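You operate a simulated robot arm through the tools that you are given. There is no shell and no other tool. Be economical: measure what you need, move in short steps, check, and stop when the job is done.

Carry out the task below with a simulated two-armed robot. There is one attempt and no reset: what you move stays moved.

## Task
Move the stray vial to the teal rack, then fill three blue rack holes as the card shows.
Fine: take the three vials that wait in the teal rack.

Only the result counts: the job must be done as asked and must still hold three seconds after the hand-in. Knocking over, shifting, dropping, spilling or breaking anything else fails it.

## Robot
Two 7-joint arms with fingered hands on one trunk, on a base that drives. Base frame: it is fixed to the floor where the robot stands at the start and does not move with it; the origin is under the middle of the robot, x ahead of it, y to its left, z up; the surface under the hand at the start is at about z = 0.9. Lengths are in m, angles in degrees, forces in N, time in s.
The left shoulder is at the start at [0.07, 0.149, 1.11], the right one opposite. With the tool pointing down near the work surface each hand reaches from about 0.44 to 0.8 m from the robot's upright axis, wherever it stands, measured 20 degrees to its own side. Places, roughly: fourth hole of the teal rack [0.5, 0.1, 1]; red hole [0.5, -0.2, 1]; white hole [0.5, -0.3, 1]; yellow hole [0.5, -0.2, 1]. Payload 3.6 kg a hand.
Tool frame (each hand has its own): the origin (TCP) lies between the finger pads and is the grasp point; the fingertips stand 0.025 m ahead of it; z points along the fingers, y is the line along which they close. The gripper opens to 0.088 m. The gripper's body begins 0.029 m behind the TCP. The gripper is a hand of 4 fingers: y runs from the thumb to the fingers, the wrist lies at [-0.013, -0.097, -0.162] in the tool frame.
Orientation is that of the tool frame in the base frame, as a unit quaternion [w, x, y, z]. With the fingers straight down and the wrist toward the robot, the tool's x, y and z point along [0, 1, 0], [1, 0, 0] and [0, 0, -1] of the base frame.

## Interface
- The arms move only by the tool nudge_tool. It takes "left_steps", "right_steps" or both (then of equal length, played together; a hand with none holds still); each is a list of rows, each a list of 2 entries, a list of its own where there are three numbers: the shift along the tool's x, y, z in units of 500 mm (1.0 is 500 mm), then the turn, a rotation vector about the tool's x, y, z in units of 120 degrees (1.0 is 120 degrees). In form: [[[tx, ty, tz], [wx, wy, wz]], ...]. A call has 1 to 20 rows; each row is the pose to reach, as a shift and turn from the pose commanded when the call began, along the tool's axes at that moment. A call with a number of a shift or a turn outside -1 to 1 is refused whole. A row lasts 0.2 s, in which the tool goes at most 0.05 m and 8.6 degrees; a call with a longer step from one row to the next is refused whole. A pose out of reach is approached as far as the arm can. The call stops where the force on the tool passes 90 N (or 10 N more than at its start, if that is more) or the arm is blocked; 0.2 s more then pass. In this call time passes only in rows, and 0.2 s behind the last. It gives the time, the measured TCP pose, the force on the tool (base axes), the opening and the grip force at its end, in the units of the frame above (readings bear some noise), with the torque about the TCP (base axes, N m) and any sound that the robot's microphone picked up, and new pictures: "show" is both (left out), scene, wrist or none (wrist: the cameras of the hands that moved).
- Cameras (640 x 400 px; columns grow to the right, rows downward): "scene" is now at [0.1424, -0.0151, 1.3491]; the picture's right is [-0.15, -0.99, 0.00], its down [-0.44, 0.07, -0.89] and it looks along [0.88, -0.14, -0.45] (base axes); focal length 271 px, centre (320, 200). "left" rides on the left gripper at [-0.064, -0.083, -0.098] in its tool frame; the picture's right is [-0.62, -0.37, 0.69], its down [0.71, -0.63, 0.30] and it looks along [0.32, 0.68, 0.65] (tool axes); focal length 265 px, centre (320, 200). "right" rides on the right gripper at [0.064, -0.083, -0.098] in its tool frame; the picture's right is [-0.62, 0.37, -0.69], its down [-0.71, -0.63, 0.30] and it looks along [-0.32, 0.68, 0.65] (tool axes); focal length 265 px, centre (320, 200). There is no depth. A picture from a camera that has moved, and an enlarged one, comes with that camera's place and axes in the base frame and with its lens.
- move_column(by): slides the trunk up (or, below 0, down) by that many m; the arms and the scene camera ride with it, the base frame stays. It gives what a move gives, with no picture.
- steer(legs): drives the robot by 1 to 6 legs, each [ahead, left, turn to the left] in m, m and degrees, along the robot's own axes; the way and the turn of a leg run together, so that a leg with both is an arc; at most 1.5 m and 180 degrees a leg. The arms and the cameras ride along, it lands a little off, and it stops where it bumps. It gives what a move gives, and a new picture of the scene camera.
- set_fingers(index, middle, ring, thumb_bend, thumb_turn, hand): sets how far each is bent, from 0 (flat) to 100 (curled in); at 30 the hand is open as for a grip, at 70 the pads meet at the TCP. One left out holds its place. A second passes; each finger stops where it meets its share of the squeeze, and holds until it gets a number again. It is the only way to open and close the hand. It gives what a move gives, with no picture; readings hold the bend of each and the force on the fingers (four entries, about 0 where the hand has none), thumb and palm. thumb_turn goes from beside the hand (0) to across from the fingers (100), as for a grip.
- head_to(pan, tilt): turns the head with the scene camera to pan (to the left, within 86 degrees either way) and tilt (down, from -29 to 69), counted from straight ahead of the robot. It gives what a move gives, and a new picture of the scene camera.
- inspect(camera, box): a new picture of the part [left, top, right, bottom] of that camera's present view, enlarged. No time passes.
- finish_job(): hands the job in; it is judged then, once.

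Go step by step. Nothing tells you exact positions but the pictures and the camera data: compare them with the known pose of the tool, close in by small moves and look again before you grip or let go. The budget is 120 turns and 260 pictures, counting those below and the enlarged ones. Unless the task says otherwise, let go and move clear before handing in, and close with one line.

The tools are called after "Emit:" as a command line: name --argument value ..., lists and objects as JSON in quotes. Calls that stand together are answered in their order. nudge_tool: Moves the arms, as the interface text tells. Its arguments: {"type":"object","properties":{"left_steps":{"type":"array"},"right_steps":{"type":"array"},"show":{"type":"string","enum":["both","scene","wrist","none"]}},"required":[]} The other tools are called the same way: move_column (by) slides the trunk up or down; set_fingers (index, middle, ring, thumb_bend, thumb_turn, hand) moves the fingers one by one; steer (legs) drives the base; head_to (pan, tilt) turns the head that bears the scene camera; inspect (camera, box) takes an enlarged picture of a part of a camera's view; finish_job () hands the job in.

At the start:

```text
time_s: 0.0
left_tcp_pos: [0.5251, 0.1597, 1.2004]
left_tool_rot: [0.0, 0.707, 0.707, -0.001]
left_force: [0.6, -0.2, -0.8]
left_wrist_torque: [0.03, -0.01, -0.01]
left_grip_width: 0.0875
left_gripper_force: 0.0
left_shape: jaw
left_bend: [30.0, 30.0, 30.0, 30.0, 98.0]
left_finger forces: [0.0, 0.1, 0.0, 0.0, 0.0, 0.0]
right_tcp_pos: [0.5074, -0.2628, 1.2236]
right_tool_rot: [0.0, 0.708, 0.707, 0.0]
right_force: [-1.3, -0.2, 0.7]
right_wrist_torque: [0.02, 0.05, -0.01]
right_grip_width: 0.0876
right_gripper_force: 0.0
right_shape: jaw
right_bend: [30.0, 30.0, 30.0, 30.0, 98.0]
right_finger forces: [0.0, 0.1, 0.0, 0.0, 0.0, 0.0]
trunk travel left (down, up): [-0.6, 0.34]
robot x, y, heading: [0.0001, -0.0009, 0.1]
head pan, tilt: [-8.8, 26.7]
```

scene: 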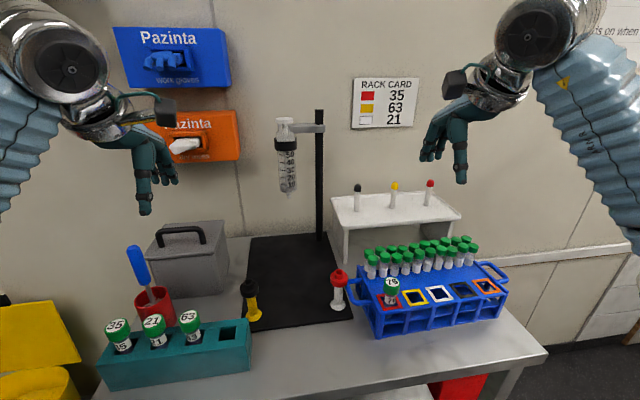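
right: 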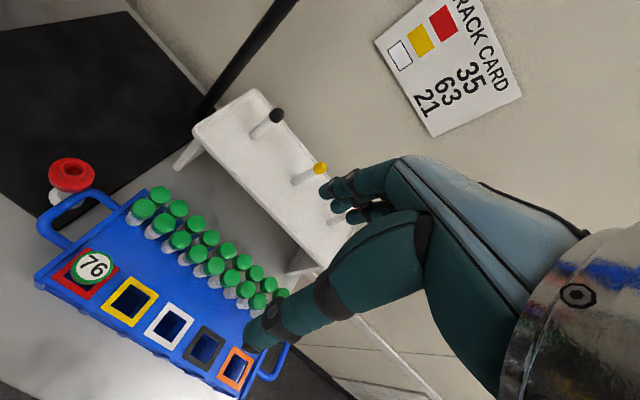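
left: 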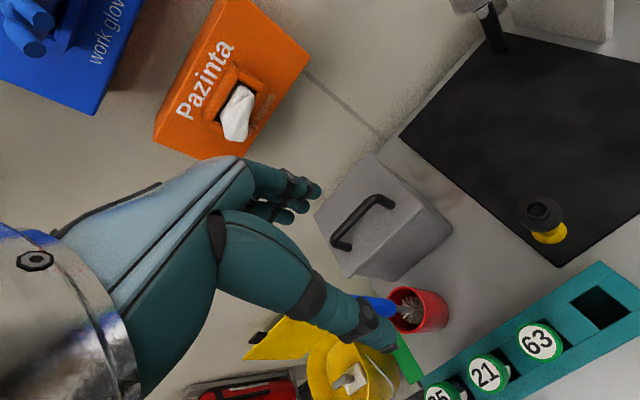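

I see vial 76 in the blue rack's red hole, and vials 35, 21 and 63 in the teal rack with its fourth hole empty. The card reads red 35, yellow 63, white 21. I'll zoom in to measure.

Emit:
inspect --camera "scene" --box '[340, 220, 520, 340]'

Emit:
inspect --camera "scene" --box '[90, 280, 270, 400]'

Emit:
inspect --camera "right" --box '[30, 170, 310, 400]'

Emit:
inspect --camera "scene" --box '[345, 70, 425, 130]'

```text
3.33 times, centred on (430, 280) of scene
camera zoom: at [0.1424, -0.0151, 1.3491], right [-0.15, -0.99, 0.0], down [-0.44, 0.07, -0.89], along [0.88, -0.14, -0.45], focal length 902 px, centre (-47, -67)
```

zoom: 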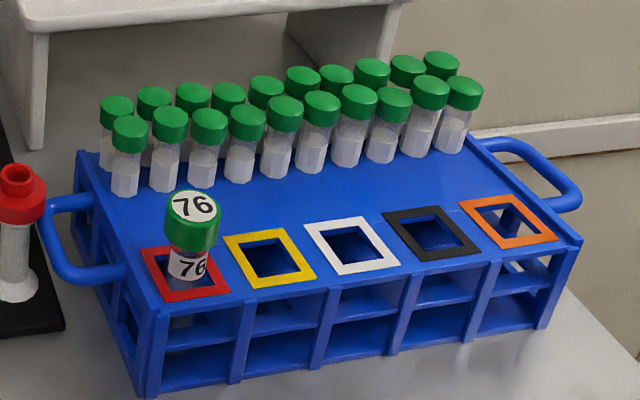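

```text
3.33 times, centred on (180, 340) of scene
camera zoom: at [0.1424, -0.0151, 1.3491], right [-0.15, -0.99, 0.0], down [-0.44, 0.07, -0.89], along [0.88, -0.14, -0.45], focal length 902 px, centre (787, -267)
```

zoom: 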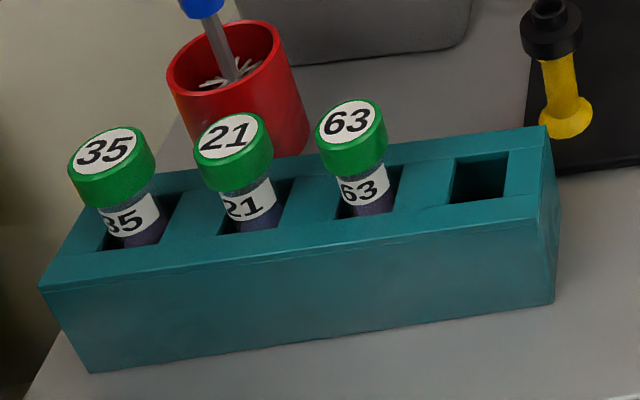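

```text
1.74 times, centred on (170, 285) of right
camera zoom: at [0.4238, -0.1988, 1.3227], right [0.37, -0.62, 0.69], down [-0.63, -0.71, -0.3], along [0.68, -0.32, -0.65], focal length 462 px, centre (581, 52)
```

zoom: 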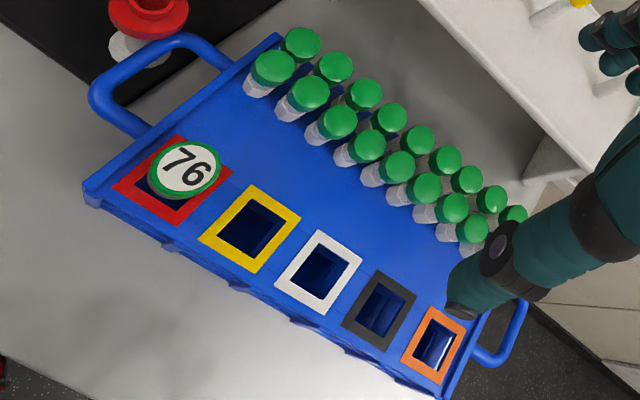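

```text
6.67 times, centred on (385, 100) of scene
camera zoom: at [0.1424, -0.0151, 1.3491], right [-0.15, -0.99, 0.0], down [-0.44, 0.07, -0.89], along [0.88, -0.14, -0.45], focal length 1804 px, centre (-113, 867)
```

zoom: 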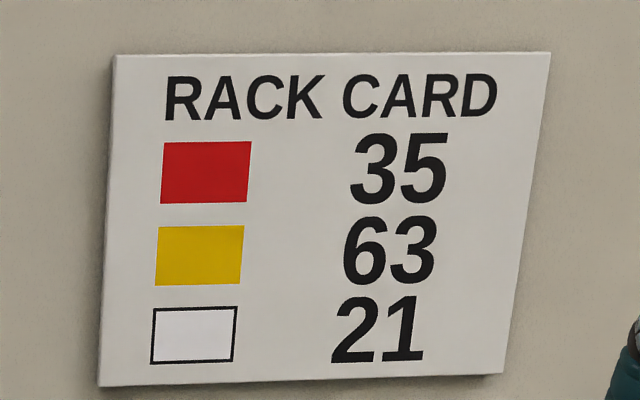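

Stereo puts the cap tops at z≈1.015. Vial 76 is at (.472,-.191), and 63, 21 and 35 are at x≈.449, y≈.135, .184 and .235. The empty teal hole is at (.448,.086), with yellow at (.473,-.242) and white at (.477,-.292). I'll drive back and left a little so the right hand can reach both racks.

Emit:
steer --legs '[[-0.1, 0.17, 0]]'

Emit:
set_fingers --hand "right" --index 45 --middle 45 --ring 45 --thumb_bend 45 --thumb_turn 100

```text
time_s: 2.8
left_tcp_pos: [0.4263, 0.3304, 1.2002]
left_tool_rot: [-0.001, 0.707, 0.707, -0.001]
left_force: [-0.1, 0.0, -0.9]
left_wrist_torque: [-0.04, -0.01, -0.02]
left_grip_width: 0.0873
left_gripper_force: 0.1
left_shape: jaw
left_bend: [30.0, 30.0, 30.0, 30.0, 98.0]
left_finger forces: [0.0, 0.1, 0.0, 0.1, 0.0, 0.0]
right_tcp_pos: [0.4086, -0.0937, 1.2226]
right_tool_rot: [0.0, 0.707, 0.708, -0.001]
right_force: [-0.6, 0.1, -0.4]
right_wrist_torque: [0.01, 0.01, 0.03]
right_grip_width: 0.0877
right_gripper_force: 0.1
right_shape: jaw
right_bend: [30.0, 30.0, 30.0, 30.0, 98.0]
right_finger forces: [0.0, 0.0, 0.0, 0.0, 0.1, 0.1]
trunk travel left (down, up): [-0.6, 0.34]
robot x, y, heading: [-0.1032, 0.1702, 0.3]
head pan, tilt: [-8.8, 26.7]
camera scene: at [0.0413, 0.1566, 1.349], right [-0.15, -0.99, 0.0], down [-0.45, 0.07, -0.89], along [0.88, -0.14, -0.45], focal length 271 px, centre (320, 200)
```

scene: 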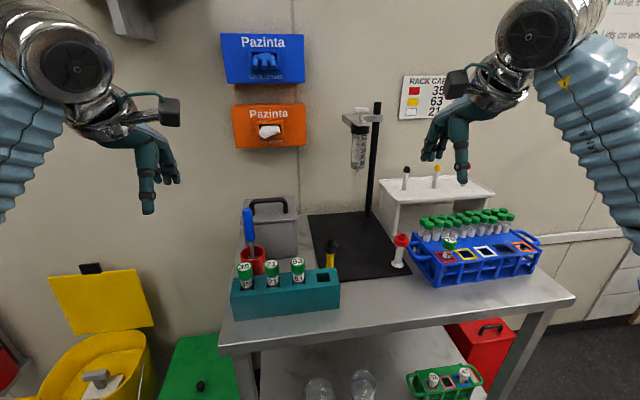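

```text
time_s: 3.8
left_tcp_pos: [0.425, 0.3297, 1.201]
left_tool_rot: [-0.001, 0.707, 0.708, 0.001]
left_force: [-0.9, 0.2, 0.7]
left_wrist_torque: [0.0, 0.03, 0.03]
left_grip_width: 0.0875
left_gripper_force: 0.1
left_shape: jaw
left_bend: [30.0, 30.0, 30.0, 30.0, 98.0]
left_finger forces: [0.0, 0.0, 0.0, 0.1, 0.0, 0.0]
right_tcp_pos: [0.4074, -0.0943, 1.2224]
right_tool_rot: [0.0, 0.706, 0.708, -0.001]
right_force: [0.5, -0.8, -0.5]
right_wrist_torque: [0.0, 0.0, 0.02]
right_grip_width: 0.0531
right_gripper_force: 0.1
right_shape: fingers
right_bend: [45.0, 45.0, 45.0, 45.0, 99.0]
right_finger forces: [0.1, 0.0, 0.1, 0.1, 0.0, 0.1]
trunk travel left (down, up): [-0.6, 0.34]
robot x, y, heading: [-0.1039, 0.1721, 0.2]
head pan, tilt: [-8.8, 26.7]
```

The drive landed well. Now I'll bring the right hand above vial 76 and look.

Emit:
nudge_tool --right_steps '[[[-0.048, 0.032, 0.065], [0, 0, 0]], [[-0.097, 0.064, 0.13], [0, 0, 0]], [[-0.145, 0.096, 0.19], [0, 0, 0]], [[-0.194, 0.128, 0.24], [0, 0, 0]]]'

```text
time_s: 4.8
left_tcp_pos: [0.4262, 0.3279, 1.2012]
left_tool_rot: [-0.001, 0.706, 0.708, 0.001]
left_force: [0.4, 0.1, -1.1]
left_wrist_torque: [-0.01, 0.02, 0.0]
left_grip_width: 0.0876
left_gripper_force: 0.0
left_shape: jaw
left_bend: [30.0, 30.0, 30.0, 30.0, 98.0]
left_finger forces: [0.0, 0.0, 0.1, 0.1, 0.0, 0.0]
right_tcp_pos: [0.4707, -0.1916, 1.1046]
right_tool_rot: [0.0, 0.706, 0.708, 0.0]
right_force: [-0.4, 0.7, 0.3]
right_wrist_torque: [0.01, -0.02, 0.01]
right_grip_width: 0.0531
right_gripper_force: 0.1
right_shape: fingers
right_bend: [45.0, 45.0, 45.0, 45.0, 99.0]
right_finger forces: [0.0, 0.0, 0.0, 0.1, 0.0, 0.0]
trunk travel left (down, up): [-0.6, 0.34]
robot x, y, heading: [-0.1024, 0.1735, -0.1]
head pan, tilt: [-8.8, 26.7]
camera scene: at [0.0406, 0.155, 1.3491], right [-0.15, -0.99, 0.0], down [-0.44, 0.07, -0.89], along [0.88, -0.13, -0.45], focal length 271 px, centre (320, 200)
camera right: at [0.3869, -0.1283, 1.2038], right [0.37, -0.62, 0.69], down [-0.63, -0.72, -0.3], along [0.68, -0.32, -0.65], focal length 265 px, centre (320, 200)
```

scene: 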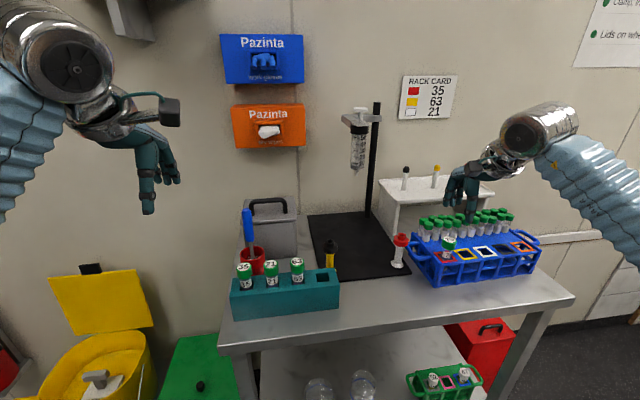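
right: 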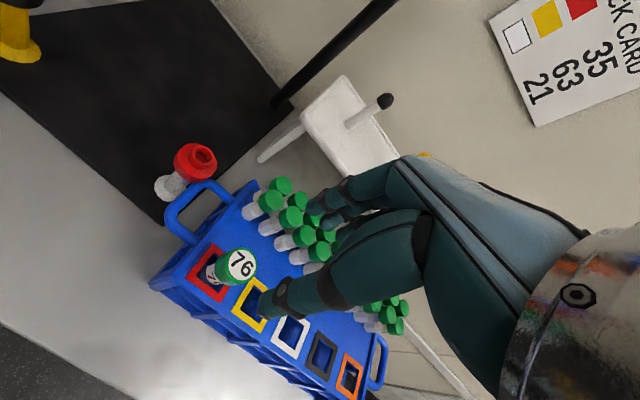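

Emit:
inspect --camera "right" --box '[180, 130, 460, 320]'

Emit:
inspect --camera "scene" --box '[400, 140, 550, 290]'

```text
2.11 times, centred on (320, 225) of right
camera zoom: at [0.3869, -0.1283, 1.2038], right [0.37, -0.62, 0.69], down [-0.63, -0.72, -0.3], along [0.68, -0.32, -0.65], focal length 559 px, centre (320, 147)
```

zoom: 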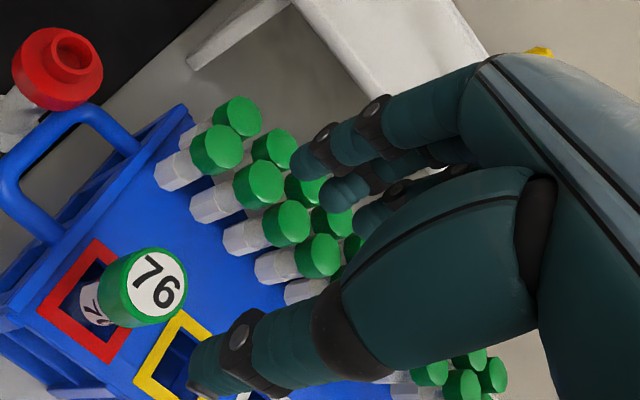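

```text
2.67 times, centred on (475, 215) of scene
camera zoom: at [0.0406, 0.155, 1.3491], right [-0.15, -0.99, 0.0], down [-0.44, 0.07, -0.89], along [0.88, -0.13, -0.45], focal length 722 px, centre (-93, 160)
```

zoom: 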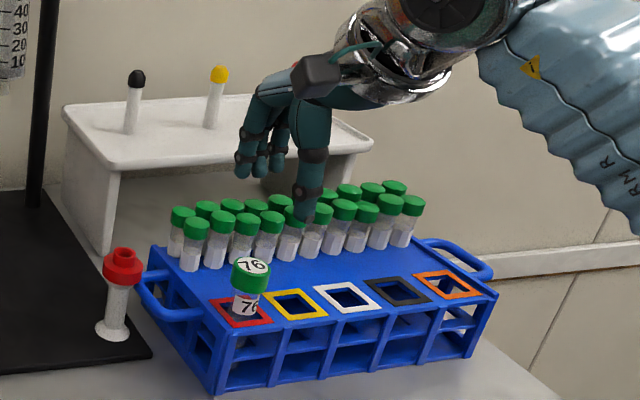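

Alignment with 76 looks good. I'll lower partway and check clearances.

Emit:
nudge_tool --right_steps '[[[0.001, 0.002, 0.06], [0, 0, 0]], [[0.001, 0.002, 0.11], [0, 0, 0]], [[0.001, 0.002, 0.15], [0, 0, 0]]]'

Emit:
inspect --camera "scene" --box '[400, 180, 520, 290]'

```text
time_s: 5.6
left_tcp_pos: [0.4246, 0.3318, 1.2006]
left_tool_rot: [0.0, 0.706, 0.708, -0.001]
left_force: [-0.5, 0.1, -1.2]
left_wrist_torque: [-0.03, 0.01, -0.01]
left_grip_width: 0.0879
left_gripper_force: 0.1
left_shape: jaw
left_bend: [30.0, 30.0, 30.0, 30.0, 98.0]
left_finger forces: [0.0, 0.0, 0.0, 0.1, 0.0, 0.0]
right_tcp_pos: [0.4717, -0.1894, 1.0297]
right_tool_rot: [0.0, 0.707, 0.708, 0.0]
right_force: [0.2, -0.6, 0.0]
right_wrist_torque: [0.01, 0.01, 0.04]
right_grip_width: 0.0532
right_gripper_force: 0.0
right_shape: fingers
right_bend: [45.0, 45.0, 45.0, 45.0, 99.0]
right_finger forces: [0.0, 0.1, 0.1, 0.1, 0.1, 0.0]
trunk travel left (down, up): [-0.6, 0.34]
robot x, y, heading: [-0.1025, 0.1687, 0.4]
head pan, tilt: [-8.8, 26.7]
camera scene: at [0.0399, 0.1576, 1.3492], right [-0.15, -0.99, 0.0], down [-0.44, 0.07, -0.89], along [0.88, -0.14, -0.45], focal length 271 px, centre (320, 200)
camera right: at [0.388, -0.1254, 1.1285], right [0.37, -0.62, 0.69], down [-0.63, -0.72, -0.3], along [0.68, -0.32, -0.65], focal length 265 px, centre (320, 200)
```

scene: 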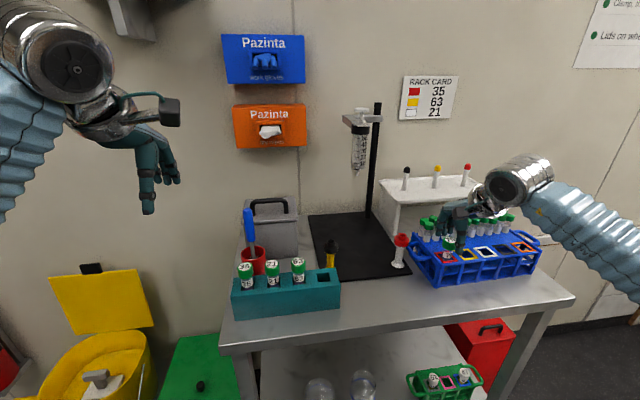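
right: 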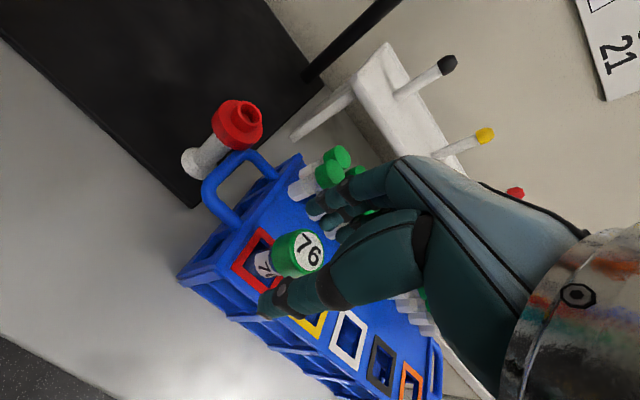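

```text
3.64 times, centred on (460, 235) of scene
camera zoom: at [0.0399, 0.1576, 1.3492], right [-0.15, -0.99, 0.0], down [-0.44, 0.07, -0.89], along [0.88, -0.14, -0.45], focal length 984 px, centre (-189, 73)
```

zoom: 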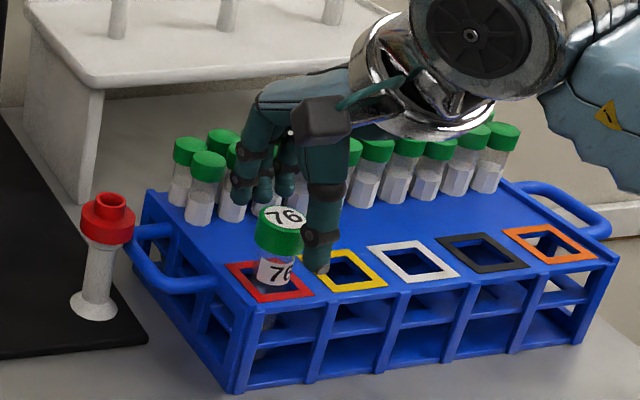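

Emit:
set_fingers --hand "right" --index 51 --middle 51 --ring 51 --thumb_bend 50

Emit:
inspect --camera "right" --box '[220, 130, 420, 330]'

```text
time_s: 6.6
left_tcp_pos: [0.4255, 0.3308, 1.2005]
left_tool_rot: [-0.001, 0.706, 0.708, 0.0]
left_force: [-0.3, 0.8, -0.2]
left_wrist_torque: [0.03, 0.0, 0.02]
left_grip_width: 0.0875
left_gripper_force: 0.1
left_shape: jaw
left_bend: [30.0, 30.0, 30.0, 30.0, 98.0]
left_finger forces: [0.1, 0.0, 0.0, 0.0, 0.1, 0.1]
right_tcp_pos: [0.4724, -0.1902, 1.0297]
right_tool_rot: [-0.001, 0.707, 0.708, 0.0]
right_force: [0.2, 0.2, 0.1]
right_wrist_torque: [0.01, 0.0, -0.03]
right_grip_width: 0.041
right_gripper_force: 0.0
right_shape: fingers
right_bend: [51.0, 51.0, 51.0, 50.0, 100.0]
right_finger forces: [0.0, 0.1, 0.0, 0.1, 0.0, 0.0]
trunk travel left (down, up): [-0.6, 0.34]
robot x, y, heading: [-0.1047, 0.1727, 0.1]
head pan, tilt: [-8.8, 26.7]
```

```text
2.00 times, centred on (320, 230) of right
camera zoom: at [0.3881, -0.1261, 1.1286], right [0.37, -0.62, 0.69], down [-0.63, -0.72, -0.3], along [0.68, -0.32, -0.65], focal length 531 px, centre (320, 140)
```

zoom: 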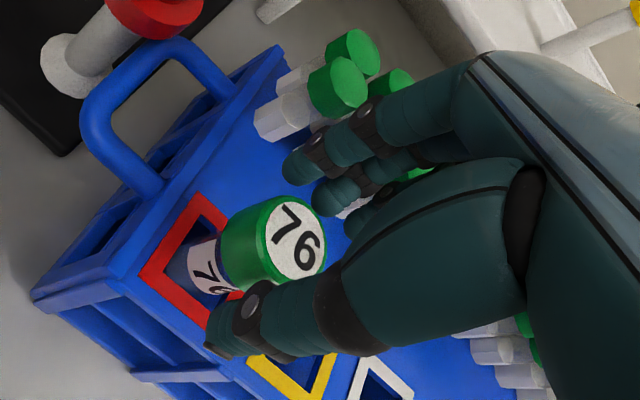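

The cap sits between thumb and fingers. I'll lower to grip height, watching the force.

Emit:
nudge_tool --right_steps '[[[0, 0, 0.02], [0, 0, 0]], [[0, 0, 0.04], [0, 0, 0]], [[0, 0, 0.056], [0, 0, 0]]]'

Emit:
inspect --camera "scene" --box '[400, 180, 520, 290]'

```text
time_s: 7.4
left_tcp_pos: [0.4243, 0.3305, 1.2007]
left_tool_rot: [0.001, 0.707, 0.708, 0.0]
left_force: [-1.1, -0.2, 0.1]
left_wrist_torque: [0.01, 0.02, -0.01]
left_grip_width: 0.0876
left_gripper_force: 0.1
left_shape: jaw
left_bend: [30.0, 30.0, 30.0, 30.0, 98.0]
left_finger forces: [0.0, 0.0, 0.0, 0.0, 0.0, 0.1]
right_tcp_pos: [0.474, -0.1883, 1.0013]
right_tool_rot: [0.001, 0.707, 0.707, 0.001]
right_force: [-0.5, 0.6, 0.0]
right_wrist_torque: [-0.01, 0.0, 0.01]
right_grip_width: 0.0407
right_gripper_force: 0.1
right_shape: fingers
right_bend: [51.0, 51.0, 51.0, 50.0, 100.0]
right_finger forces: [0.1, 0.1, 0.0, 0.0, 0.1, 0.1]
trunk travel left (down, up): [-0.6, 0.34]
robot x, y, heading: [-0.1046, 0.1722, -0.1]
head pan, tilt: [-8.8, 26.7]
camera scene: at [0.04, 0.1569, 1.3492], right [-0.15, -0.99, 0.0], down [-0.44, 0.07, -0.89], along [0.88, -0.13, -0.45], focal length 271 px, centre (320, 200)
camera right: at [0.3894, -0.1251, 1.1002], right [0.37, -0.62, 0.69], down [-0.63, -0.71, -0.3], along [0.68, -0.32, -0.65], focal length 265 px, centre (320, 200)
```

scene: 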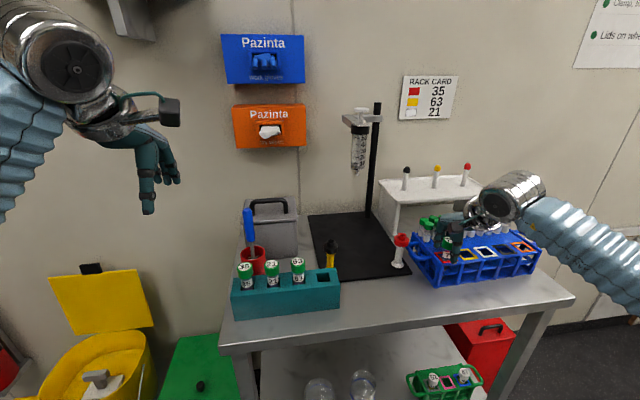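
right: 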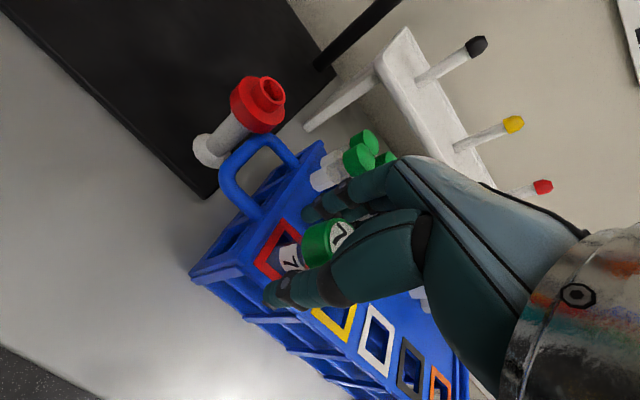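

```text
3.64 times, centred on (460, 235) of scene
camera zoom: at [0.04, 0.1569, 1.3492], right [-0.15, -0.99, 0.0], down [-0.44, 0.07, -0.89], along [0.88, -0.13, -0.45], focal length 984 px, centre (-189, 73)
```

zoom: 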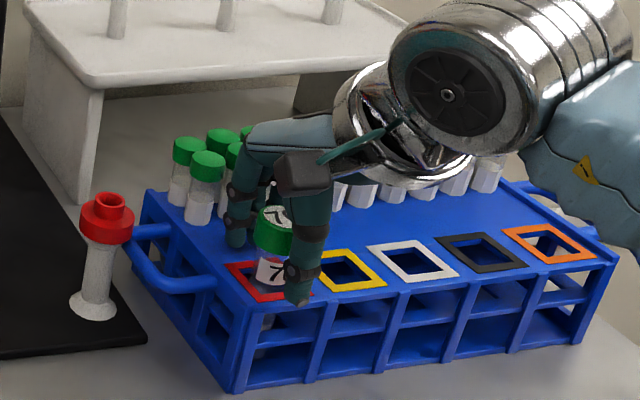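

Emit:
set_fingers --hand "right" --index 64 --middle 70 --ring 64 --thumb_bend 70

Emit:
inspect --camera "right" --box '[220, 130, 420, 330]'

```text
time_s: 8.4
left_tcp_pos: [0.4263, 0.331, 1.2007]
left_tool_rot: [0.0, 0.707, 0.708, 0.0]
left_force: [-0.9, 0.0, 0.7]
left_wrist_torque: [0.02, -0.01, 0.0]
left_grip_width: 0.0879
left_gripper_force: 0.0
left_shape: jaw
left_bend: [30.0, 30.0, 30.0, 30.0, 98.0]
left_finger forces: [0.0, 0.0, 0.0, 0.1, 0.0, 0.0]
right_tcp_pos: [0.4746, -0.1895, 1.0005]
right_tool_rot: [0.0, 0.706, 0.708, 0.0]
right_force: [0.7, -0.4, -0.1]
right_wrist_torque: [-0.01, -0.08, 0.04]
right_grip_width: 0.0131
right_gripper_force: 5.2
right_shape: fingers
right_bend: [63.0, 64.0, 64.0, 64.0, 100.0]
right_finger forces: [0.4, 4.6, 0.0, 0.1, 4.8, 0.0]
trunk travel left (down, up): [-0.6, 0.34]
robot x, y, heading: [-0.1033, 0.1691, 0.1]
head pan, tilt: [-8.8, 26.7]
```

```text
2.00 times, centred on (320, 230) of right
camera zoom: at [0.3895, -0.1252, 1.1002], right [0.37, -0.62, 0.69], down [-0.63, -0.72, -0.3], along [0.68, -0.32, -0.65], focal length 531 px, centre (320, 140)
```

zoom: 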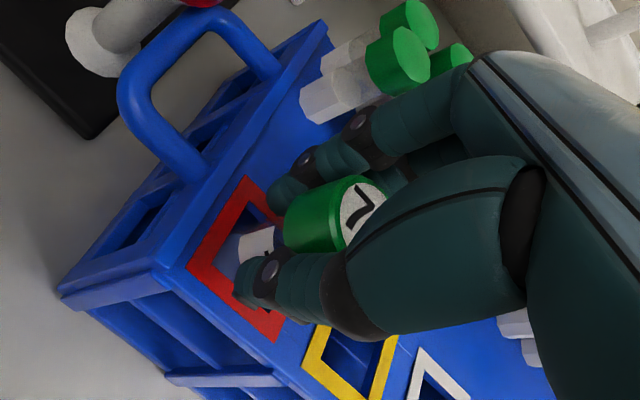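

Vial 76 is gripped at about 5 N between thumb and middle finger. I'll lift straight up.

Emit:
nudge_tool --right_steps '[[[0, 0, -0.04], [0, 0, 0]], [[0, 0, -0.08], [0, 0, 0]], [[0, 0, -0.14], [0, 0, 0]], [[0, 0, -0.2], [0, 0, 0]], [[0, 0, -0.26], [0, 0, 0]], [[0, 0, -0.3], [0, 0, 0]]]'

Emit:
inspect --camera "scene" --box '[400, 140, 550, 290]'

```text
time_s: 9.8
left_tcp_pos: [0.424, 0.3313, 1.2007]
left_tool_rot: [-0.001, 0.707, 0.708, -0.001]
left_force: [-0.7, 0.7, -1.2]
left_wrist_torque: [0.04, 0.04, 0.01]
left_grip_width: 0.0878
left_gripper_force: 0.1
left_shape: jaw
left_bend: [30.0, 30.0, 30.0, 30.0, 98.0]
left_finger forces: [0.0, 0.0, 0.0, 0.0, 0.0, 0.0]
right_tcp_pos: [0.4739, -0.1887, 1.1521]
right_tool_rot: [-0.001, 0.706, 0.708, 0.0]
right_force: [0.1, -0.7, -0.8]
right_wrist_torque: [0.01, 0.02, -0.01]
right_grip_width: 0.0126
right_gripper_force: 4.4
right_shape: fingers
right_bend: [63.0, 65.0, 64.0, 65.0, 100.0]
right_finger forces: [0.6, 4.3, 0.0, 0.1, 4.8, 0.0]
trunk travel left (down, up): [-0.6, 0.34]
robot x, y, heading: [-0.0999, 0.1745, 0.3]
head pan, tilt: [-8.8, 26.7]
camera scene: at [0.0399, 0.1572, 1.3492], right [-0.15, -0.99, 0.0], down [-0.44, 0.07, -0.89], along [0.88, -0.14, -0.45], focal length 271 px, centre (320, 200)
camera right: at [0.3895, -0.1251, 1.2508], right [0.37, -0.62, 0.69], down [-0.63, -0.72, -0.3], along [0.68, -0.32, -0.65], focal length 265 px, centre (320, 200)
```

scene: 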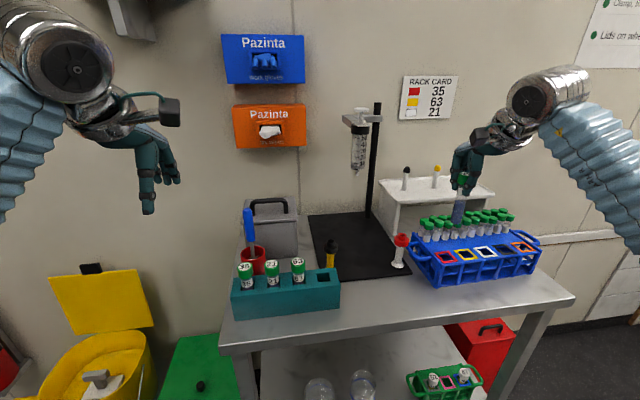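
right: 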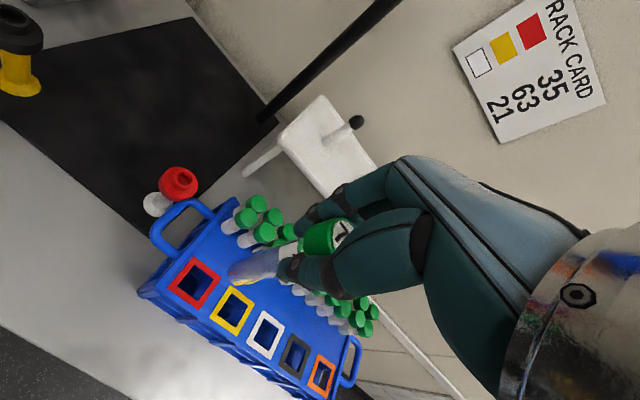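

```text
2.67 times, centred on (475, 215) of scene
camera zoom: at [0.0399, 0.1572, 1.3492], right [-0.15, -0.99, 0.0], down [-0.44, 0.07, -0.89], along [0.88, -0.14, -0.45], focal length 722 px, centre (-93, 160)
```

zoom: 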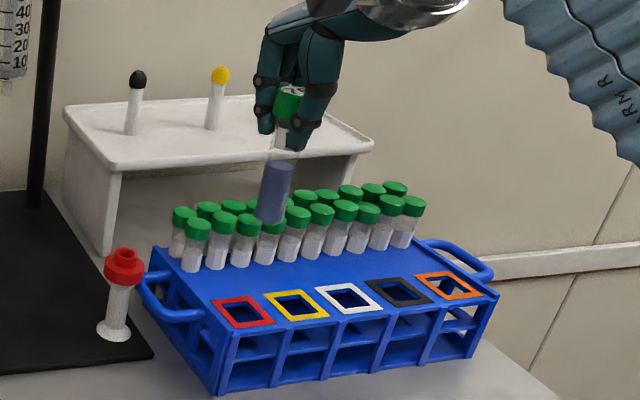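

The vial hangs nearly upright, its bottom about 0.1 m below the TCP. I'll carry it over to teal hole four.

Emit:
nudge_tool --right_steps '[[[0.09, -0.009, 0], [0, 0, 0]], [[0.18, -0.018, 0], [0, 0, 0]], [[0.27, -0.027, 0], [0, 0, 0]], [[0.36, -0.036, 0], [0, 0, 0]], [[0.45, -0.045, 0], [0, 0, 0]], [[0.51, -0.05, 0], [0, 0, 0]], [[0.55, -0.052, 0], [0, 0, 0]]]'

Emit:
inspect --camera "scene" --box '[220, 170, 370, 320]'

Emit:
inspect --camera "right" --box '[120, 180, 360, 380]'

```text
time_s: 11.4
left_tcp_pos: [0.4246, 0.3316, 1.2003]
left_tool_rot: [0.0, 0.706, 0.708, -0.001]
left_force: [-0.9, 0.1, 0.4]
left_wrist_torque: [0.0, 0.04, 0.02]
left_grip_width: 0.0876
left_gripper_force: 0.1
left_shape: jaw
left_bend: [30.0, 30.0, 30.0, 30.0, 98.0]
left_finger forces: [0.1, 0.0, 0.0, 0.1, 0.0, 0.0]
right_tcp_pos: [0.4465, 0.0871, 1.1519]
right_tool_rot: [0.0, 0.707, 0.707, -0.001]
right_force: [-0.1, -0.2, -1.1]
right_wrist_torque: [0.02, -0.01, -0.02]
right_grip_width: 0.0126
right_gripper_force: 5.1
right_shape: fingers
right_bend: [63.0, 65.0, 64.0, 65.0, 100.0]
right_finger forces: [0.6, 4.2, 0.1, 0.0, 4.8, 0.0]
trunk travel left (down, up): [-0.6, 0.34]
robot x, y, heading: [-0.1028, 0.1727, 0.0]
head pan, tilt: [-8.8, 26.7]
camera scene: at [0.0403, 0.158, 1.3491], right [-0.15, -0.99, 0.0], down [-0.44, 0.07, -0.89], along [0.88, -0.14, -0.45], focal length 271 px, centre (320, 200)
camera right: at [0.3626, 0.1525, 1.2504], right [0.37, -0.62, 0.69], down [-0.63, -0.71, -0.3], along [0.68, -0.32, -0.65], focal length 265 px, centre (320, 200)
```

scene: 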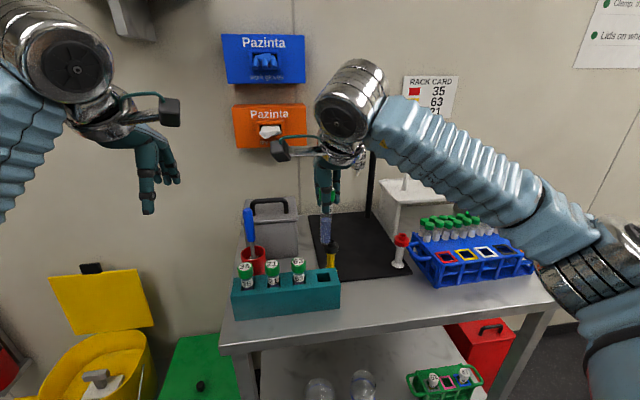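
right: 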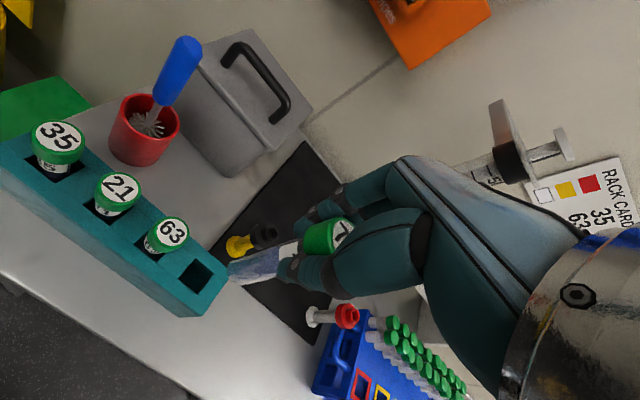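

```text
2.67 times, centred on (295, 245) of scene
camera zoom: at [0.0403, 0.158, 1.3491], right [-0.15, -0.99, 0.0], down [-0.44, 0.07, -0.89], along [0.88, -0.14, -0.45], focal length 722 px, centre (387, 80)
```

zoom: 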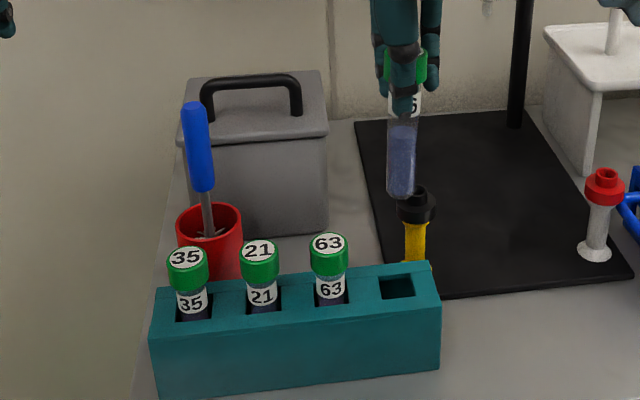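

```text
2.00 times, centred on (240, 280) of right
camera zoom: at [0.3626, 0.1525, 1.2504], right [0.37, -0.62, 0.69], down [-0.63, -0.71, -0.3], along [0.68, -0.32, -0.65], focal length 531 px, centre (480, 40)
```

zoom: 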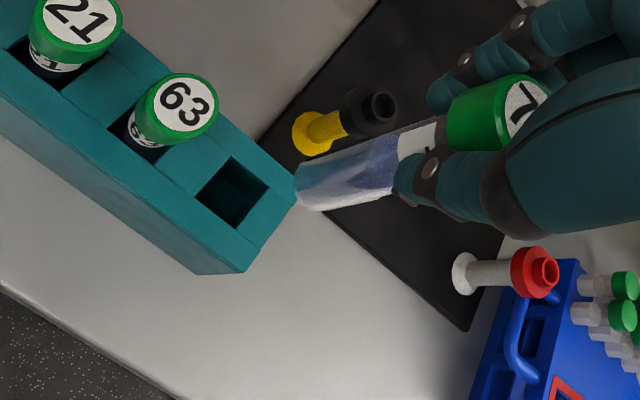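

Measured from both cameras, hole four is at (.449,.088,.967). The vial bottom leans about 5° toward the robot. I'll correct the tilt and recheck.

Emit:
nudge_tool --right_steps '[[[0.002, 0.004, 0], [-0.022, 0, 0]], [[0.002, 0.004, 0], [-0.045, 0, 0]]]' --show "none"

Emit:
inspect --camera "scene" --box '[270, 170, 370, 300]'

Emit:
inspect --camera "right" --box '[160, 190, 360, 350]'

```text
time_s: 12.0
left_tcp_pos: [0.4259, 0.3313, 1.2008]
left_tool_rot: [0.0, 0.706, 0.708, -0.001]
left_force: [0.3, -0.9, 0.9]
left_wrist_torque: [0.01, -0.04, 0.0]
left_grip_width: 0.0874
left_gripper_force: 0.1
left_shape: jaw
left_bend: [30.0, 30.0, 30.0, 30.0, 98.0]
left_finger forces: [0.1, 0.0, 0.0, 0.1, 0.0, 0.0]
right_tcp_pos: [0.4486, 0.0884, 1.1507]
right_tool_rot: [0.034, 0.706, 0.707, 0.033]
right_force: [0.1, -0.3, -0.5]
right_wrist_torque: [-0.01, 0.02, -0.02]
right_grip_width: 0.0126
right_gripper_force: 5.0
right_shape: fingers
right_bend: [63.0, 65.0, 64.0, 65.0, 100.0]
right_finger forces: [0.6, 4.1, 0.1, 0.1, 4.7, 0.1]
trunk travel left (down, up): [-0.6, 0.34]
robot x, y, heading: [-0.1004, 0.1719, 0.0]
head pan, tilt: [-8.8, 26.7]
```

```text
3.08 times, centred on (320, 235) of scene
camera zoom: at [0.0399, 0.1572, 1.3492], right [-0.15, -0.99, 0.0], down [-0.44, 0.07, -0.89], along [0.88, -0.13, -0.45], focal length 833 px, centre (320, 92)
```

zoom: 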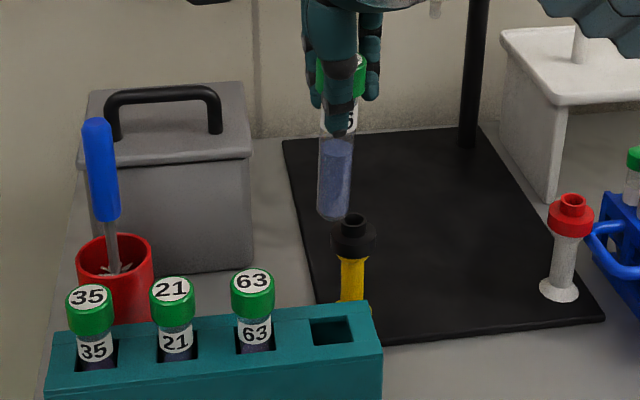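

```text
2.50 times, centred on (260, 270) of right
camera zoom: at [0.3556, 0.1518, 1.2414], right [0.3, -0.62, 0.72], down [-0.6, -0.72, -0.36], along [0.74, -0.32, -0.59], focal length 664 px, centre (470, 25)
```

zoom: 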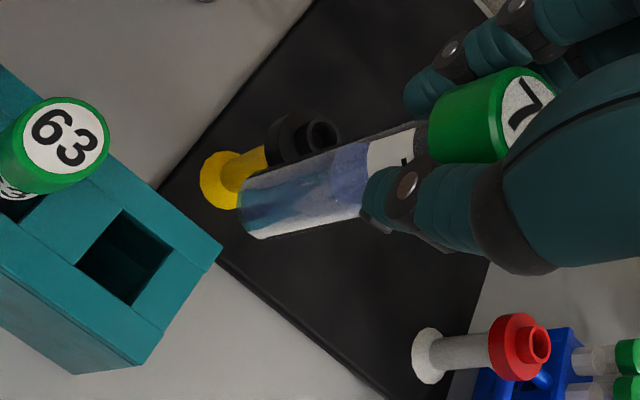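

Vial is upright now. Lowering to just above the hole.

Emit:
nudge_tool --right_steps '[[[0, -0.005, 0.08], [0, 0, 0]], [[0, -0.011, 0.16], [0, 0, 0]]]' --show "none"

Emit:
inspect --camera "scene" --box '[270, 200, 370, 300]'

Emit:
inspect --camera "right" --box '[160, 190, 360, 350]'

```text
time_s: 12.6
left_tcp_pos: [0.4258, 0.33, 1.2004]
left_tool_rot: [-0.001, 0.706, 0.708, 0.0]
left_force: [-0.9, -0.4, 0.1]
left_wrist_torque: [0.0, 0.03, -0.01]
left_grip_width: 0.0877
left_gripper_force: 0.0
left_shape: jaw
left_bend: [30.0, 30.0, 30.0, 30.0, 98.0]
left_finger forces: [0.0, 0.1, 0.0, 0.0, 0.0, 0.1]
right_tcp_pos: [0.4521, 0.0866, 1.0731]
right_tool_rot: [0.034, 0.706, 0.707, 0.034]
right_force: [1.1, -0.2, -0.8]
right_wrist_torque: [-0.01, 0.03, -0.04]
right_grip_width: 0.0125
right_gripper_force: 4.7
right_shape: fingers
right_bend: [63.0, 65.0, 64.0, 65.0, 100.0]
right_finger forces: [0.6, 4.3, 0.1, 0.0, 4.7, 0.0]
trunk travel left (down, up): [-0.6, 0.34]
robot x, y, heading: [-0.1017, 0.1704, 0.3]
head pan, tilt: [-8.8, 26.7]
```

```text
4.00 times, centred on (320, 250) of scene
camera zoom: at [0.0406, 0.1564, 1.3491], right [-0.15, -0.99, 0.0], down [-0.44, 0.07, -0.89], along [0.88, -0.13, -0.45], focal length 1083 px, centre (320, 0)
```

zoom: 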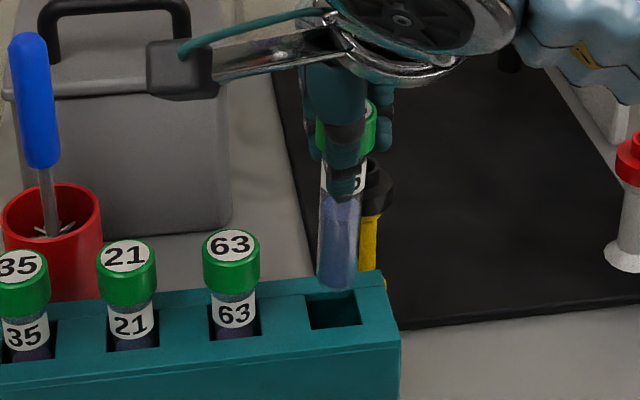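

```text
2.50 times, centred on (260, 270) of right
camera zoom: at [0.3583, 0.1504, 1.1639], right [0.3, -0.62, 0.72], down [-0.6, -0.71, -0.36], along [0.74, -0.32, -0.59], focal length 664 px, centre (470, 25)
```

zoom: 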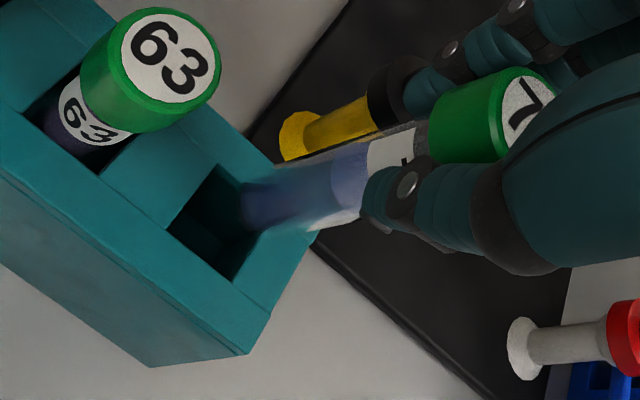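

Bottom is right above the hole. Entering gently.

Emit:
nudge_tool --right_steps '[[[0, -0.001, 0.02], [0, 0, 0]], [[0, -0.003, 0.04], [0, 0, 0]], [[0, -0.005, 0.06], [0, 0, 0]]]' --show "none"

Emit:
inspect --camera "scene" --box '[270, 200, 370, 300]'

Emit:
inspect --camera "right" --box '[160, 190, 360, 350]'

```text
time_s: 13.4
left_tcp_pos: [0.4242, 0.3308, 1.2014]
left_tool_rot: [0.001, 0.706, 0.708, 0.0]
left_force: [0.6, 0.1, -0.1]
left_wrist_torque: [0.01, -0.02, -0.01]
left_grip_width: 0.0878
left_gripper_force: 0.0
left_shape: jaw
left_bend: [30.0, 30.0, 30.0, 30.0, 98.0]
left_finger forces: [0.1, 0.0, 0.0, 0.1, 0.0, 0.0]
right_tcp_pos: [0.4513, 0.0854, 1.0417]
right_tool_rot: [0.033, 0.706, 0.707, 0.033]
right_force: [-0.2, 0.1, -0.1]
right_wrist_torque: [0.01, 0.08, -0.01]
right_grip_width: 0.0124
right_gripper_force: 5.0
right_shape: fingers
right_bend: [63.0, 65.0, 64.0, 65.0, 100.0]
right_finger forces: [0.7, 3.9, 0.1, 0.1, 5.2, 0.0]
trunk travel left (down, up): [-0.6, 0.34]
robot x, y, heading: [-0.103, 0.1706, -0.0]
head pan, tilt: [-8.8, 26.7]
```

```text
4.00 times, centred on (320, 250) of scene
camera zoom: at [0.0398, 0.1571, 1.3492], right [-0.15, -0.99, 0.0], down [-0.44, 0.07, -0.89], along [0.88, -0.14, -0.45], focal length 1083 px, centre (320, 0)
```

zoom: 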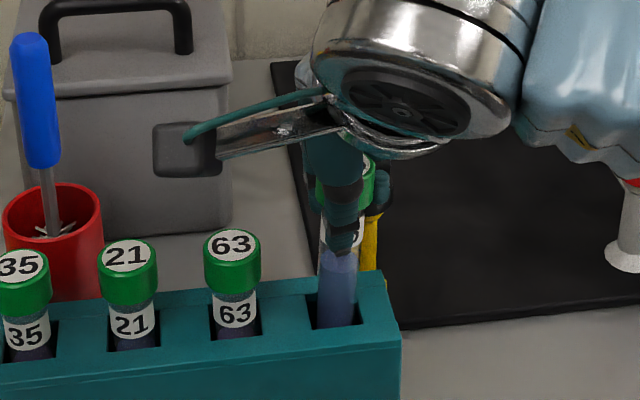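

```text
2.50 times, centred on (260, 270) of right
camera zoom: at [0.3584, 0.1511, 1.1323], right [0.3, -0.62, 0.72], down [-0.6, -0.71, -0.36], along [0.74, -0.32, -0.59], focal length 664 px, centre (470, 25)
```

zoom: 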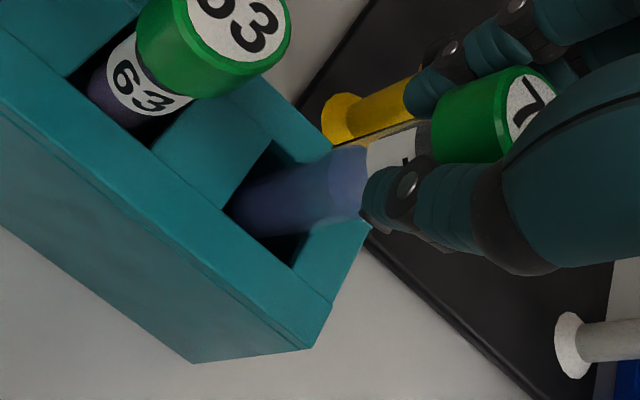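

Emit:
nudge_tool --right_steps '[[[0, -0.002, 0.016], [0, 0, 0]], [[0, -0.004, 0.032], [0, 0, 0]]]' --show "none"

Emit:
inspect --camera "scene" --box '[270, 200, 370, 300]'

Emit:
inspect --camera "right" --box '[160, 170, 400, 340]'

```text
time_s: 14.0
left_tcp_pos: [0.4243, 0.3307, 1.2008]
left_tool_rot: [0.0, 0.706, 0.709, 0.0]
left_force: [0.5, -0.2, 0.0]
left_wrist_torque: [0.01, -0.02, 0.05]
left_grip_width: 0.0878
left_gripper_force: 0.0
left_shape: jaw
left_bend: [30.0, 30.0, 30.0, 30.0, 98.0]
left_finger forces: [0.0, 0.1, 0.0, 0.0, 0.0, 0.0]
right_tcp_pos: [0.4506, 0.0876, 1.0241]
right_tool_rot: [0.033, 0.705, 0.707, 0.033]
right_force: [-0.2, 0.1, 1.0]
right_wrist_torque: [0.03, 0.02, 0.01]
right_grip_width: 0.0123
right_gripper_force: 4.4
right_shape: fingers
right_bend: [63.0, 65.0, 64.0, 65.0, 100.0]
right_finger forces: [0.7, 3.9, 0.0, 0.1, 5.1, 0.0]
trunk travel left (down, up): [-0.6, 0.34]
robot x, y, heading: [-0.1023, 0.1715, -0.1]
head pan, tilt: [-8.8, 26.7]
```

```text
4.00 times, centred on (320, 250) of scene
camera zoom: at [0.0401, 0.157, 1.3492], right [-0.15, -0.99, 0.0], down [-0.44, 0.07, -0.89], along [0.88, -0.13, -0.45], focal length 1083 px, centre (320, 0)
```

zoom: 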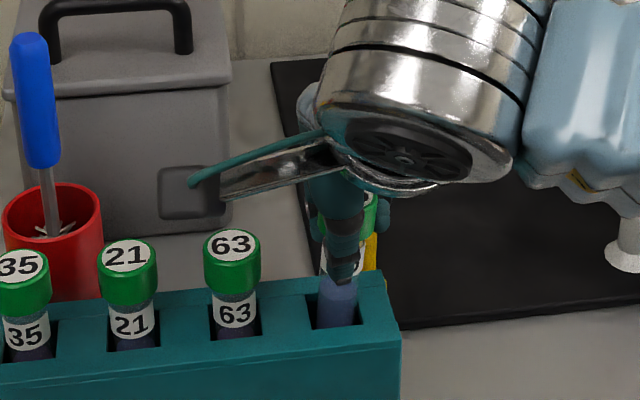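

```text
2.35 times, centred on (280, 255) of right
camera zoom: at [0.3571, 0.1506, 1.1155], right [0.3, -0.62, 0.72], down [-0.6, -0.72, -0.36], along [0.74, -0.32, -0.59], focal length 624 px, centre (414, 71)
```

zoom: 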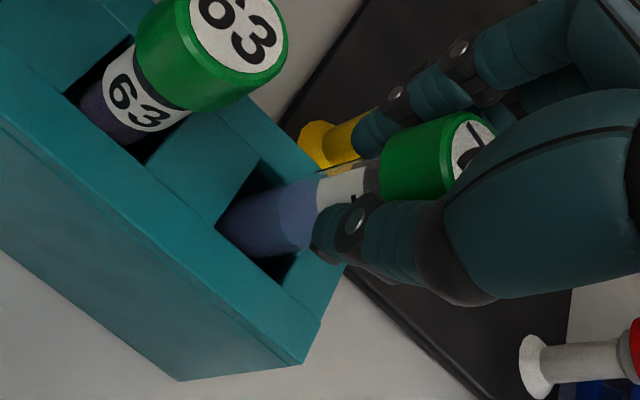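

Emit:
nudge_tool --right_steps '[[[0, -0.001, 0.014], [0, 0, 0]], [[0, -0.002, 0.028], [0, 0, 0]], [[0, -0.003, 0.036], [0, 0, 0]], [[0, -0.004, 0.042], [0, 0, 0]]]' --show "none"

Emit:
inspect --camera "scene" --box '[270, 200, 370, 300]'

Emit:
inspect --camera "right" --box '[160, 170, 400, 340]'

```text
time_s: 15.0
left_tcp_pos: [0.4248, 0.3312, 1.2007]
left_tool_rot: [0.0, 0.707, 0.707, -0.001]
left_force: [-0.7, -0.7, -0.6]
left_wrist_torque: [0.04, 0.02, -0.02]
left_grip_width: 0.0875
left_gripper_force: 0.1
left_shape: jaw
left_bend: [30.0, 30.0, 30.0, 30.0, 98.0]
left_finger forces: [0.1, 0.0, 0.1, 0.0, 0.0, 0.0]
right_tcp_pos: [0.45, 0.0877, 1.0023]
right_tool_rot: [0.033, 0.705, 0.707, 0.033]
right_force: [-1.1, 2.7, 2.1]
right_wrist_torque: [0.05, 0.04, -0.02]
right_grip_width: 0.0122
right_gripper_force: 5.7
right_shape: fingers
right_bend: [63.0, 65.0, 64.0, 65.0, 100.0]
right_finger forces: [1.4, 3.6, 0.1, 0.1, 5.6, 0.1]
trunk travel left (down, up): [-0.6, 0.34]
robot x, y, heading: [-0.1004, 0.1685, -0.0]
head pan, tilt: [-8.8, 26.7]
```

```text
4.00 times, centred on (320, 250) of scene
camera zoom: at [0.0399, 0.1577, 1.3492], right [-0.15, -0.99, 0.0], down [-0.44, 0.07, -0.89], along [0.88, -0.14, -0.45], focal length 1083 px, centre (320, 0)
```

zoom: 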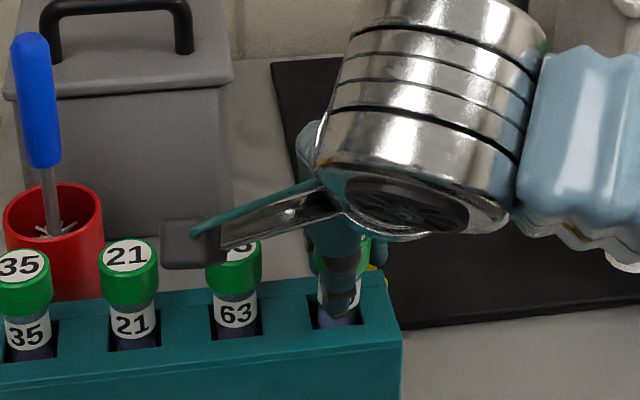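

```text
2.35 times, centred on (280, 255) of right
camera zoom: at [0.357, 0.1516, 1.0943], right [0.3, -0.62, 0.72], down [-0.6, -0.72, -0.36], along [0.74, -0.32, -0.59], focal length 624 px, centre (414, 71)
```

zoom: 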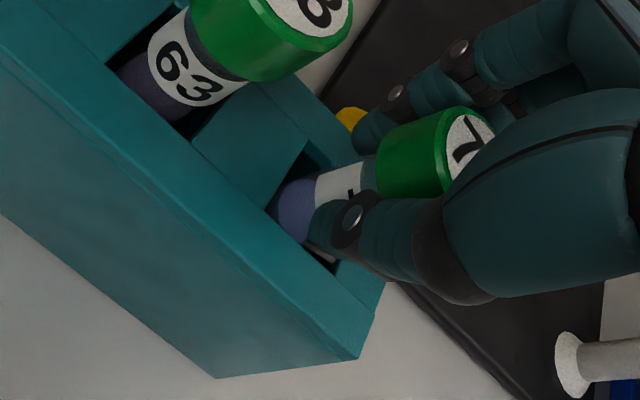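

Seated (force rising, height matches). Releasing.

Emit:
set_fingers --hand "right" --index 48 --middle 48 --ring 48 --thumb_bend 48

Emit:
inspect --camera "right" --box '[160, 170, 400, 340]'

```text
time_s: 16.0
left_tcp_pos: [0.4247, 0.3299, 1.2002]
left_tool_rot: [-0.001, 0.707, 0.707, 0.0]
left_force: [0.1, -0.3, 0.2]
left_wrist_torque: [0.02, -0.01, 0.0]
left_grip_width: 0.0878
left_gripper_force: 0.1
left_shape: jaw
left_bend: [30.0, 30.0, 30.0, 30.0, 98.0]
left_finger forces: [0.1, 0.0, 0.0, 0.0, 0.0, 0.0]
right_tcp_pos: [0.4507, 0.0864, 1.0044]
right_tool_rot: [0.033, 0.705, 0.707, 0.033]
right_force: [0.5, -0.2, 0.3]
right_wrist_torque: [-0.01, -0.01, -0.02]
right_grip_width: 0.0455
right_gripper_force: 0.1
right_shape: fingers
right_bend: [48.0, 48.0, 48.0, 48.0, 100.0]
right_finger forces: [0.0, 0.1, 0.1, 0.0, 0.0, 0.0]
trunk travel left (down, up): [-0.6, 0.34]
robot x, y, heading: [-0.0998, 0.1728, 0.1]
head pan, tilt: [-8.8, 26.7]
```

```text
2.35 times, centred on (280, 255) of right
camera zoom: at [0.3574, 0.1508, 1.0943], right [0.3, -0.62, 0.72], down [-0.6, -0.72, -0.36], along [0.74, -0.32, -0.59], focal length 624 px, centre (414, 71)
```

zoom: 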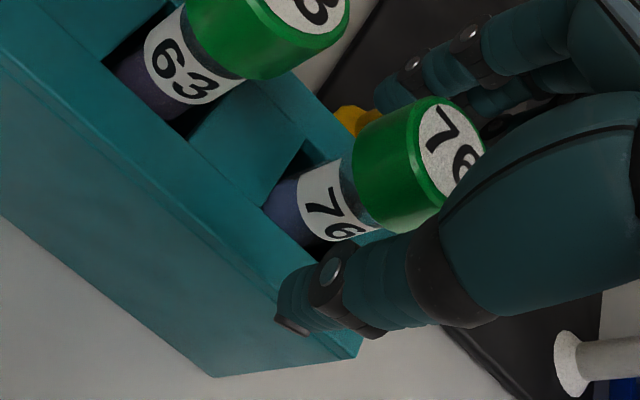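

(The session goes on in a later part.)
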